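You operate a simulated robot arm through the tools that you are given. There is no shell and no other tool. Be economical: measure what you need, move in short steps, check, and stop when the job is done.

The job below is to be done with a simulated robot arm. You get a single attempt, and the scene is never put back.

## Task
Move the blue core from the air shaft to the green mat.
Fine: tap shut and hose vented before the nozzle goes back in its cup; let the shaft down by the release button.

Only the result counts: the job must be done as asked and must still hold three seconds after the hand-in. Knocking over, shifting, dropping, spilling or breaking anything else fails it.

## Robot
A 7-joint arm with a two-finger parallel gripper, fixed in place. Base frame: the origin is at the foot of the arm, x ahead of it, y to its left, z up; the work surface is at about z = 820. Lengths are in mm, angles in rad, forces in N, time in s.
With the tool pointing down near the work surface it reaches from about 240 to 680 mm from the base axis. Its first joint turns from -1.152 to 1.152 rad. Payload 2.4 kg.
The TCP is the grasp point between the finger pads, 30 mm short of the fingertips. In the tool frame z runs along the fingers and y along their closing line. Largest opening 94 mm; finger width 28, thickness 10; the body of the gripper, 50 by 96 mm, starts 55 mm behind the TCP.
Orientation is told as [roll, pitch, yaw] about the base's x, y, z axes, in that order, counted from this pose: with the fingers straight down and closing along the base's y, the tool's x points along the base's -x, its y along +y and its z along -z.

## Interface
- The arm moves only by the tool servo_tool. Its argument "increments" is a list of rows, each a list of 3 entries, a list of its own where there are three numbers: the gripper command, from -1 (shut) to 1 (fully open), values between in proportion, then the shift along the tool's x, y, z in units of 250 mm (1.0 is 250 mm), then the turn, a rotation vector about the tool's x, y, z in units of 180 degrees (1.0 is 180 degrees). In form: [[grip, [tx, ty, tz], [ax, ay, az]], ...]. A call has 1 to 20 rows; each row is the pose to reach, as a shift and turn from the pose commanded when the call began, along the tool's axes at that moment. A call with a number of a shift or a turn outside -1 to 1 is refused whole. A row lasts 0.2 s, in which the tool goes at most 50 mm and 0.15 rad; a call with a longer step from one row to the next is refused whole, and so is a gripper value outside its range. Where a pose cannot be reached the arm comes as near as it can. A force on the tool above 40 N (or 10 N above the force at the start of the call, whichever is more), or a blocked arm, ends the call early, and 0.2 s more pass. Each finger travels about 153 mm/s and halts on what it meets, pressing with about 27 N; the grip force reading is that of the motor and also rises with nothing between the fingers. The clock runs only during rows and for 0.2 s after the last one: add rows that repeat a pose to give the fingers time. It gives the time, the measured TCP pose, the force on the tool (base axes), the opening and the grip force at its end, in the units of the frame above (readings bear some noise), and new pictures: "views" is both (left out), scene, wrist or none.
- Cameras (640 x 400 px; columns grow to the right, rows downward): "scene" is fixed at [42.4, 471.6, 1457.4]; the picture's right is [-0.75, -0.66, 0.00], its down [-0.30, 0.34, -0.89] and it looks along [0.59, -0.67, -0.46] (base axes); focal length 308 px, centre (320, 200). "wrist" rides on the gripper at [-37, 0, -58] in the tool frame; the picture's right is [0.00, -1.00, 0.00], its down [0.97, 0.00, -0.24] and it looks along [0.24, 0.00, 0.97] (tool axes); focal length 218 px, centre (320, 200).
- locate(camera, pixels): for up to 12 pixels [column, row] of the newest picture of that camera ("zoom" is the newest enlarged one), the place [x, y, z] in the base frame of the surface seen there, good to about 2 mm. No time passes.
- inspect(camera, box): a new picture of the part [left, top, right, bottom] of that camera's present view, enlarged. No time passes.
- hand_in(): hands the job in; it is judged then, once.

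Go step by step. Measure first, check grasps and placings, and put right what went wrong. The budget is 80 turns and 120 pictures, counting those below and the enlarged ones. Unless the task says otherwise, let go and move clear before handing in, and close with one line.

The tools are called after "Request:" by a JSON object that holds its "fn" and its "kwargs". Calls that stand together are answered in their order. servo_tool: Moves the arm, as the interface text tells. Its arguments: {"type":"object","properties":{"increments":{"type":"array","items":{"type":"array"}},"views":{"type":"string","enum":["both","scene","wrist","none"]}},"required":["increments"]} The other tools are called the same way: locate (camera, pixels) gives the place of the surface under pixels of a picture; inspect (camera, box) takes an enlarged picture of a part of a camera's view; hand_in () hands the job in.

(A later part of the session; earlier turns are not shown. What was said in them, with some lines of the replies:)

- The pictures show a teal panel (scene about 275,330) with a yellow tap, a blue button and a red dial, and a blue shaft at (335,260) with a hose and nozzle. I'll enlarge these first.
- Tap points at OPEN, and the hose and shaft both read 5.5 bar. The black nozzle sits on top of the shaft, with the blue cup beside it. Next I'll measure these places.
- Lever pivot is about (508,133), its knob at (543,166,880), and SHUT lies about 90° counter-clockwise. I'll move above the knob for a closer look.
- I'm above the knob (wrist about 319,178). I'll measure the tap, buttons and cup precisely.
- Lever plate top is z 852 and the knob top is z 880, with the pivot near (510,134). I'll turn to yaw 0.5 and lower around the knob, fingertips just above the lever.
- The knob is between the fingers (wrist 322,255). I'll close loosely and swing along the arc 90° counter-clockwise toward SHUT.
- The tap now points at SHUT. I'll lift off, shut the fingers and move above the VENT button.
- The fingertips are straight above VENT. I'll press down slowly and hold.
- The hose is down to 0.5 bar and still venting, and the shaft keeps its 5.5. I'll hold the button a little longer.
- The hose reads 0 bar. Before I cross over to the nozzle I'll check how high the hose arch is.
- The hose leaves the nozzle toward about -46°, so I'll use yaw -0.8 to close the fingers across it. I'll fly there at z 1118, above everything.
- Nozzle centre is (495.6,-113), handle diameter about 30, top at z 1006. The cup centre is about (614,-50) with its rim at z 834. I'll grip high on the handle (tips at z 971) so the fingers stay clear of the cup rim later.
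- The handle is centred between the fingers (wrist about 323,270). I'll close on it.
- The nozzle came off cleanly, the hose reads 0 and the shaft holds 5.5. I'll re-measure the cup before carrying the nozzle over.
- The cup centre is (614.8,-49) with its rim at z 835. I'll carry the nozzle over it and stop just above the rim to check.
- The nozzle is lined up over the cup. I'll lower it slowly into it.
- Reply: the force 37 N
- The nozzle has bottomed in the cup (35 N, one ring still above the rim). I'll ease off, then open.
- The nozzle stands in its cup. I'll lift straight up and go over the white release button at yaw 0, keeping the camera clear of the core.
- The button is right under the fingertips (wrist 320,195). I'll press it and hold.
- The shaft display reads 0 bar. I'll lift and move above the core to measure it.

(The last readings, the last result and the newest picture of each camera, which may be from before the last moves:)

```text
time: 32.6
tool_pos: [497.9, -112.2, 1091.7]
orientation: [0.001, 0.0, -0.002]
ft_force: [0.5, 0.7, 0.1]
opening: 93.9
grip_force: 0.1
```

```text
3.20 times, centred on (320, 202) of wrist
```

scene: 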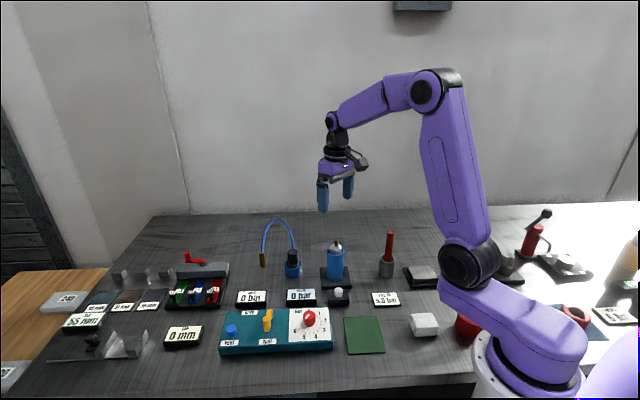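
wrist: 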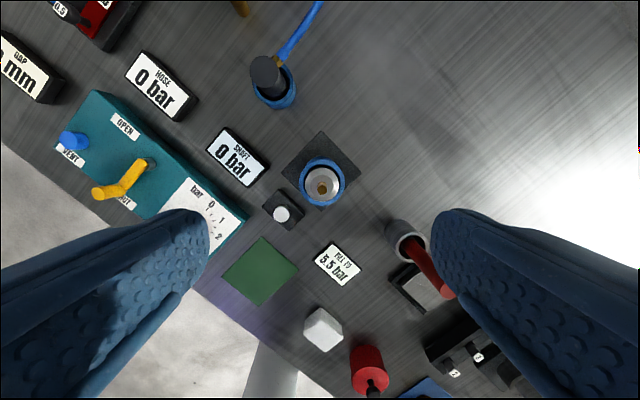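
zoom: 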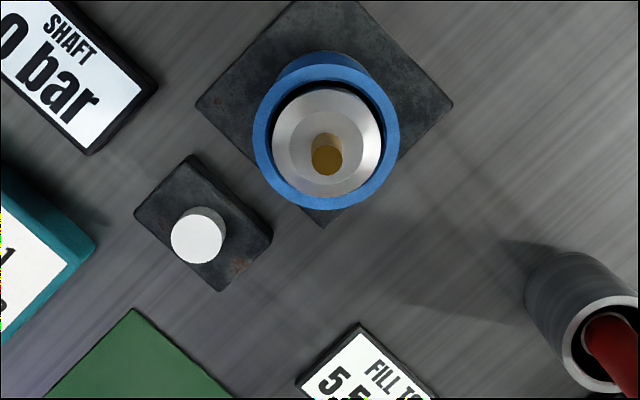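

Request:
{"fn": "locate", "kwargs": {"camera": "wrist", "pixels": [[322, 189], [302, 182], [343, 182], [322, 161], [322, 204], [263, 239], [297, 265], [223, 275], [259, 304], [324, 328], [399, 240]]}}

Request:
{"fn": "locate", "kwargs": {"camera": "scene", "pixels": [[336, 240], [335, 256], [335, 276], [335, 282], [364, 335]]}}

```text
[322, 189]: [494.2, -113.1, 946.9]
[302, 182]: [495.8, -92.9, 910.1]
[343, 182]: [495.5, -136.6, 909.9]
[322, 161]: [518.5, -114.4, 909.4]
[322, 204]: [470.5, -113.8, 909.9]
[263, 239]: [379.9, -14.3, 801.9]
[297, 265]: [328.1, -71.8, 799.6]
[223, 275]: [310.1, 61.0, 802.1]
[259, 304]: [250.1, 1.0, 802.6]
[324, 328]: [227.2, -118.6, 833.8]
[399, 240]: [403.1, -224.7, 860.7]
```

```text
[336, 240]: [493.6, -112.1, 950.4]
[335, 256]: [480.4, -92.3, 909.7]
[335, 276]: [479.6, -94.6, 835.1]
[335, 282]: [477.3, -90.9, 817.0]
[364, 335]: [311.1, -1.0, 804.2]
```

Core: centre (495,-114), top z 910, diameter about 46, with the stem top at 950. The mat centre is about (317,-6). I'll lower around the core and grip it.

Request:
{"fn": "servo_tool", "kwargs": {"increments": [[1, [0.01, -0.006, 0.17], [0, 0, 0]], [1, [0.01, -0.006, 0.34], [0, 0, 0]], [1, [0.01, -0.006, 0.51], [0, 0, 0]], [1, [0.01, -0.006, 0.65], [0, 0, 0]], [1, [0.01, -0.006, 0.72], [0, 0, 0]], [1, [0.01, -0.006, 0.743], [0, 0, 0]], [1, [0.01, -0.006, 0.743], [0, 0, 0]]], "views": "both"}}

Request:
{"fn": "inspect", "kwargs": {"camera": "scene", "box": [290, 200, 402, 290]}}

```text
time: 34.2
tool_pos: [494.7, -112.2, 902.3]
orientation: [0.0, -0.002, 0.001]
ft_force: [-0.6, 1.2, -0.3]
opening: 93.9
grip_force: 0.1
```

scene: 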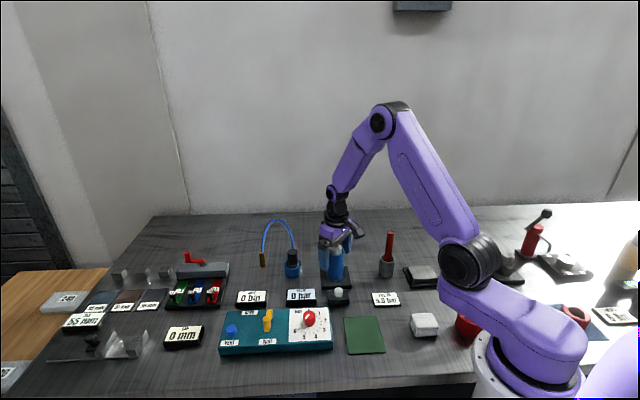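
wrist: 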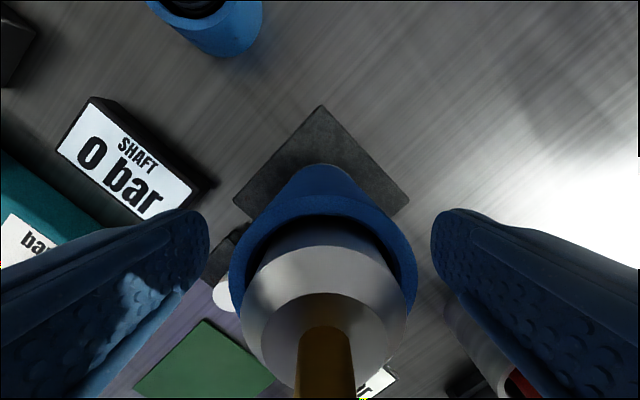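

```text
4.44 times, centred on (346, 245) of scene
```

zoom: 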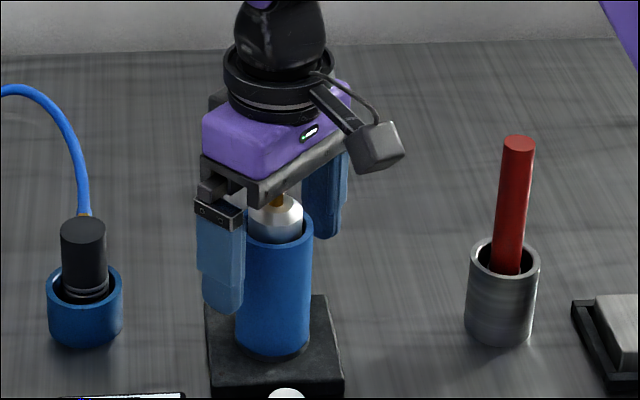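

The core is centred between the fingers and the palm just clears the stem. I'll raise 4 mm and close.

Request:
{"fn": "servo_tool", "kwargs": {"increments": [[0.5, [0, 0, -0.016], [0, 0, 0]], [0, [0, 0, -0.016], [0, 0, 0]], [-0.5, [0, 0, -0.016], [0, 0, 0]], [-1, [0, 0, -0.016], [0, 0, 0]], [-1, [0, 0, -0.016], [0, 0, 0]]], "views": "wrist"}}

```text
time: 35.4
tool_pos: [495.1, -112.6, 907.3]
orientation: [0.001, 0.0, -0.001]
ft_force: [0.6, 0.1, 0.4]
opening: 50.1
grip_force: 27.0
```

wrist: 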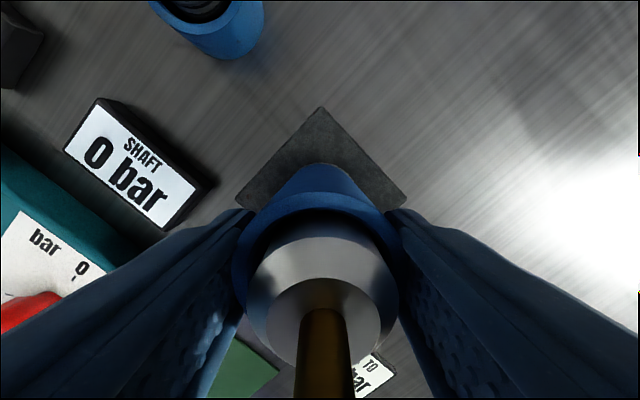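

The grip holds at a 50 mm opening. I'll lift slowly at first and watch the force.

Request:
{"fn": "servo_tool", "kwargs": {"increments": [[-1, [0, 0, -0.02], [0, 0, 0]], [-1, [0, 0, -0.06], [0, 0, 0]], [-1, [0, 0, -0.12], [0, 0, 0]], [-1, [0, 0, -0.2], [0, 0, 0]], [-1, [0, 0, -0.3], [0, 0, 0]], [-1, [0, 0, -0.4], [0, 0, 0]], [-1, [0, 0, -0.5], [0, 0, 0]], [-1, [0, 0, -0.6], [0, 0, 0]], [-1, [0, 0, -0.68], [0, 0, 0]], [-1, [0, 0, -0.68], [0, 0, 0]]], "views": "both"}}

Request:
{"fn": "inspect", "kwargs": {"camera": "scene", "box": [280, 160, 400, 300]}}

```text
time: 37.6
tool_pos: [495.4, -111.8, 1078.8]
orientation: [-0.003, -0.002, -0.001]
ft_force: [-1.1, 0.4, -1.6]
opening: 49.8
grip_force: 27.3
```

scene: 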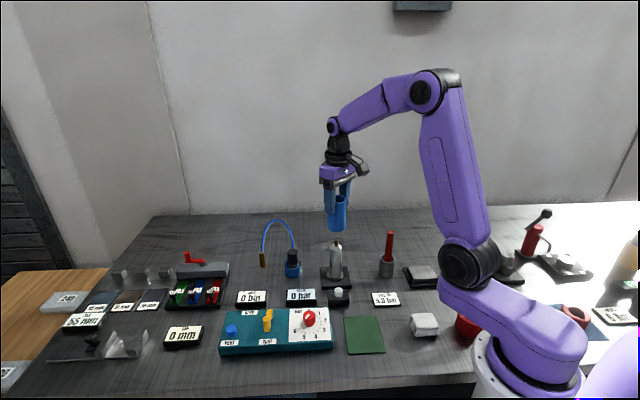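
wrist: 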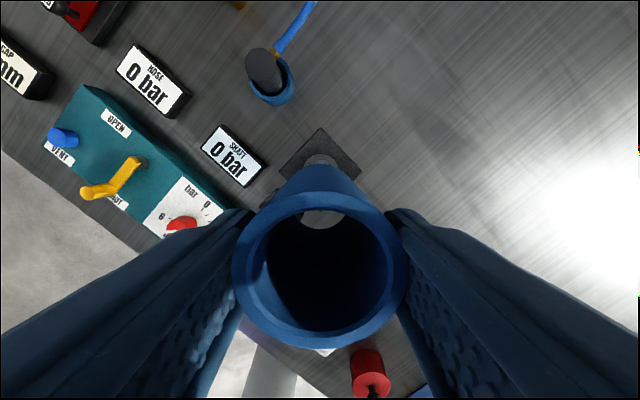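

```text
2.86 times, centred on (340, 230) of scene
```

zoom: 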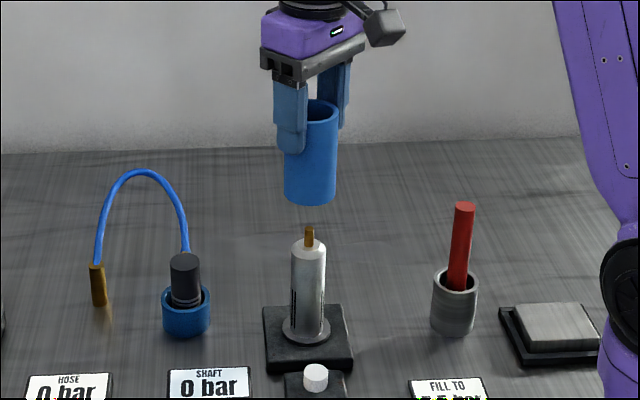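

The core is off the shaft. I'll carry it over the mat and stop a little above.

Request:
{"fn": "servo_tool", "kwargs": {"increments": [[-1, [0.142, 0.085, 0], [0, 0, 0]], [-1, [0.284, 0.17, 0], [0, 0, 0]], [-1, [0.427, 0.255, 0], [0, 0, 0]], [-1, [0.57, 0.34, 0], [0, 0, 0]], [-1, [0.712, 0.425, 0], [0, 0, 0]], [-1, [0.712, 0.425, 0.15], [0, 0, 0]], [-1, [0.712, 0.425, 0.3], [0, 0, 0]], [-1, [0.712, 0.425, 0.45], [0, 0, 0]], [-1, [0.712, 0.425, 0.6], [0, 0, 0]], [-1, [0.712, 0.425, 0.6], [0, 0, 0]]], "views": "both"}}

Request:
{"fn": "inspect", "kwargs": {"camera": "scene", "box": [320, 270, 430, 370]}}

```text
time: 39.8
tool_pos: [319.2, -2.4, 927.3]
orientation: [0.001, -0.001, 0.0]
ft_force: [-0.2, 0.6, -0.4]
opening: 49.6
grip_force: 26.6
```

scene: 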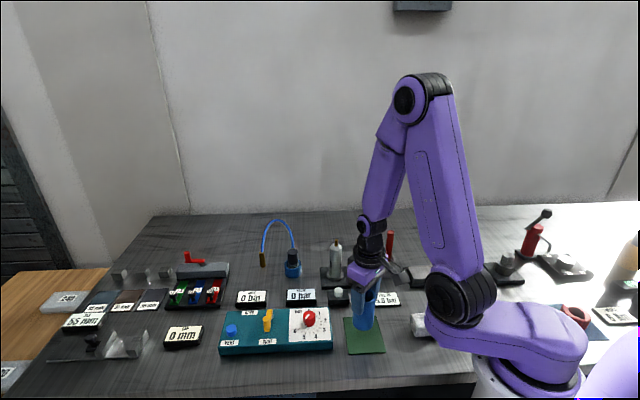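
wrist: 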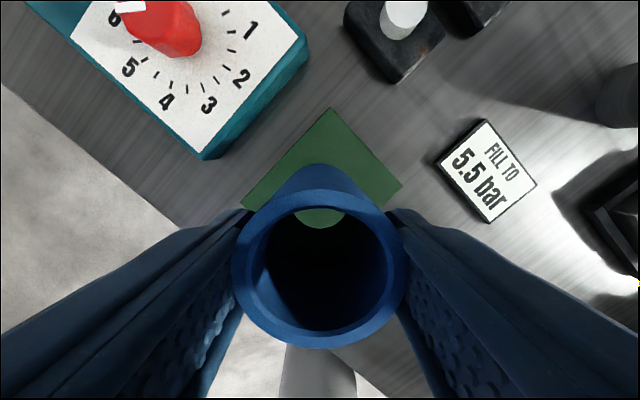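

```text
4.00 times, centred on (375, 320) of scene
```

zoom: 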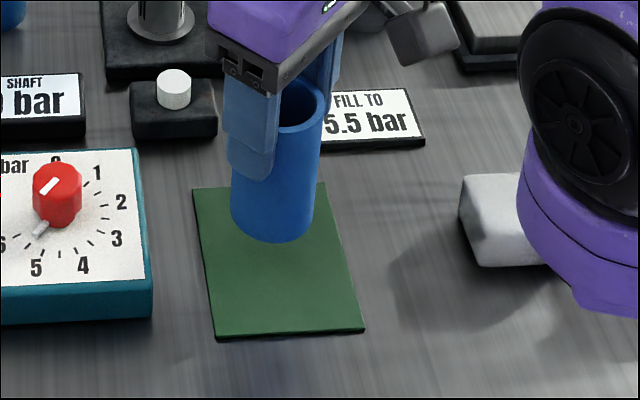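

The core is over the mat's middle. I'll lower slowly until it touches.

Request:
{"fn": "servo_tool", "kwargs": {"increments": [[-1, [0, 0, 0.06], [0, 0, 0]], [-1, [0, 0, 0.1], [0, 0, 0]], [-1, [0, 0, 0.12], [0, 0, 0]], [-1, [0, 0, 0.13], [0, 0, 0]], [-1, [0, 0, 0.138], [0, 0, 0]], [-1, [0, 0, 0.138], [0, 0, 0]]], "views": "scene"}}

Request:
{"fn": "inspect", "kwargs": {"camera": "scene", "box": [320, 270, 430, 370]}}

```text
time: 41.2
tool_pos: [317.0, -6.2, 892.7]
orientation: [0.001, 0.0, 0.0]
ft_force: [-0.3, 0.2, -0.9]
opening: 50.0
grip_force: 26.8
```

scene: 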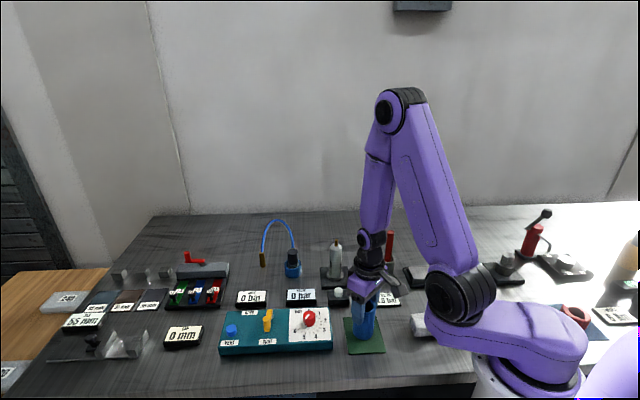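

```text
4.00 times, centred on (375, 320) of scene
```

zoom: 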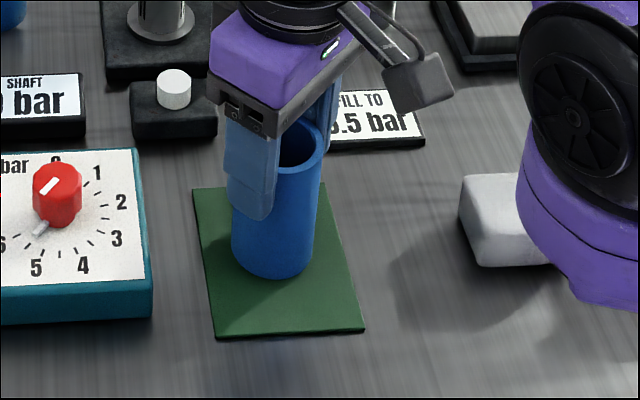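

There's no contact force yet, so I'll go down a few more millimetres.

Request:
{"fn": "servo_tool", "kwargs": {"increments": [[-1, [0, 0, 0.004], [0, 0, 0]], [-1, [0, 0, 0.008], [0, 0, 0]], [-1, [0, 0, 0.008], [0, 0, 0]]], "views": "none"}}

```text
time: 42.0
tool_pos: [316.3, -4.6, 891.2]
orientation: [0.0, -0.001, 0.001]
ft_force: [0.2, -0.2, -0.7]
opening: 50.0
grip_force: 27.2
```

Request:
{"fn": "servo_tool", "kwargs": {"increments": [[-1, [0, 0, 0.004], [0, 0, 0]], [-1, [0, 0, 0.008], [0, 0, 0]], [-1, [0, 0, 0.008], [0, 0, 0]]], "views": "none"}}

Request:
{"fn": "inspect", "kwargs": {"camera": "scene", "box": [335, 300, 395, 360]}}

```text
time: 42.8
tool_pos: [318.0, -4.7, 888.4]
orientation: [0.001, 0.001, 0.002]
ft_force: [-1.2, 5.1, 25.1]
opening: 49.9
grip_force: 27.0
```

```text
6.67 times, centred on (365, 330) of scene
```

zoom: 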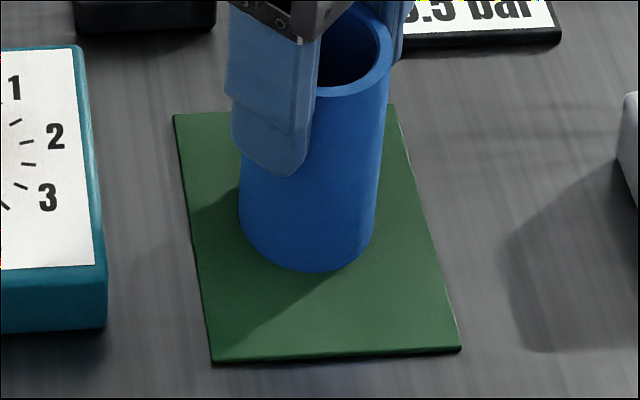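

The core now stands on the mat (25 N upward). I'll ease off 1 mm, open, and rise clear.

Request:
{"fn": "servo_tool", "kwargs": {"increments": [[-1, [0, 0, -0.004], [0, 0, 0]], [-0.5, [0, 0, -0.004], [0, 0, 0]], [0.5, [0, 0, -0.004], [0, 0, 0]], [1, [0, 0, -0.004], [0, 0, 0]], [1, [0, 0, -0.004], [0, 0, 0]]], "views": "none"}}

Request:
{"fn": "servo_tool", "kwargs": {"increments": [[1, [0, 0, -0.1], [0, 0, 0]], [1, [0, 0, -0.28], [0, 0, 0]], [1, [0, 0, -0.46], [0, 0, 0]], [1, [0, 0, -0.64], [0, 0, 0]], [1, [0, 0, -0.8], [0, 0, 0]], [1, [0, 0, -0.8], [0, 0, 0]]], "views": "both"}}

Request:
{"fn": "inspect", "kwargs": {"camera": "scene", "box": [210, 210, 410, 365]}}

```text
time: 44.0
tool_pos: [317.6, -6.3, 890.6]
orientation: [0.003, 0.0, 0.002]
ft_force: [-0.7, -0.1, 0.0]
opening: 93.8
grip_force: 0.0
```

```text
time: 45.4
tool_pos: [317.7, -4.3, 1088.2]
orientation: [0.0, -0.001, -0.003]
ft_force: [0.0, -0.7, 0.6]
opening: 93.8
grip_force: 0.1
```

scene: 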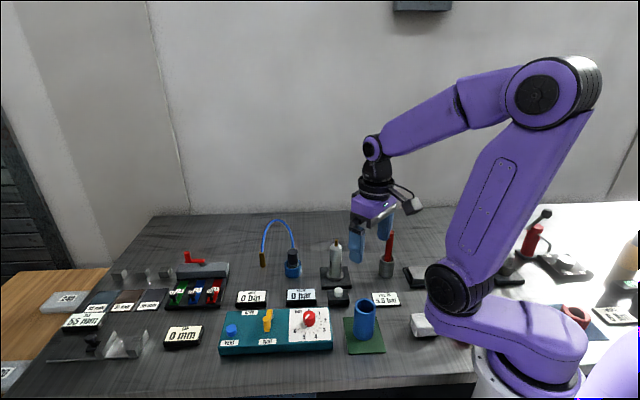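
wrist: 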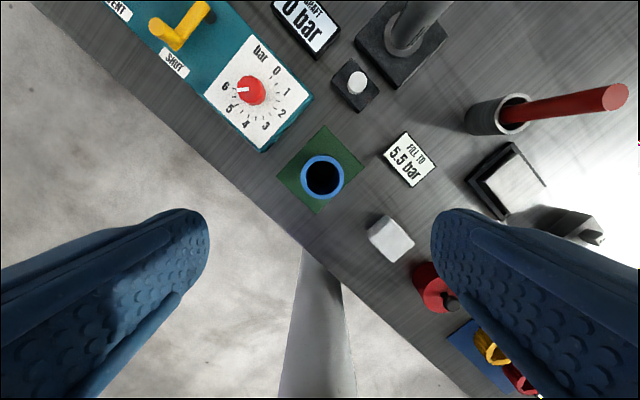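

```text
2.58 times, centred on (310, 288) of scene
```

zoom: 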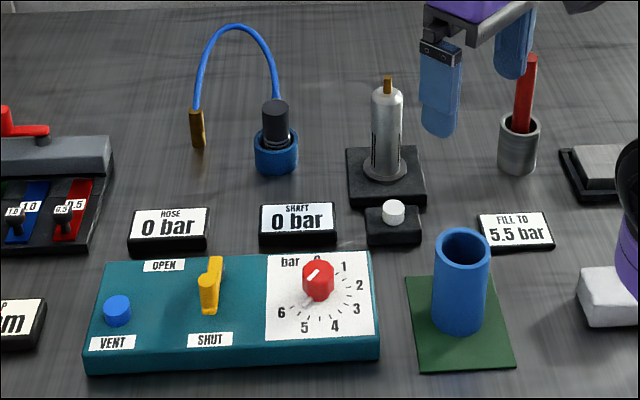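

The core stands upright in the middle of the mat, the nozzle is in its cup, the tap is at SHUT, and hose and shaft both read 0 bar. The arm is clear, so I'm handing in.

Request:
{"fn": "hand_in", "kwargs": {}}

```text
The job is handed in.
```

The blue core is on the green mat. The tap was shut and the hose vented before the nozzle went back in its cup, and the shaft was let down with the release button.
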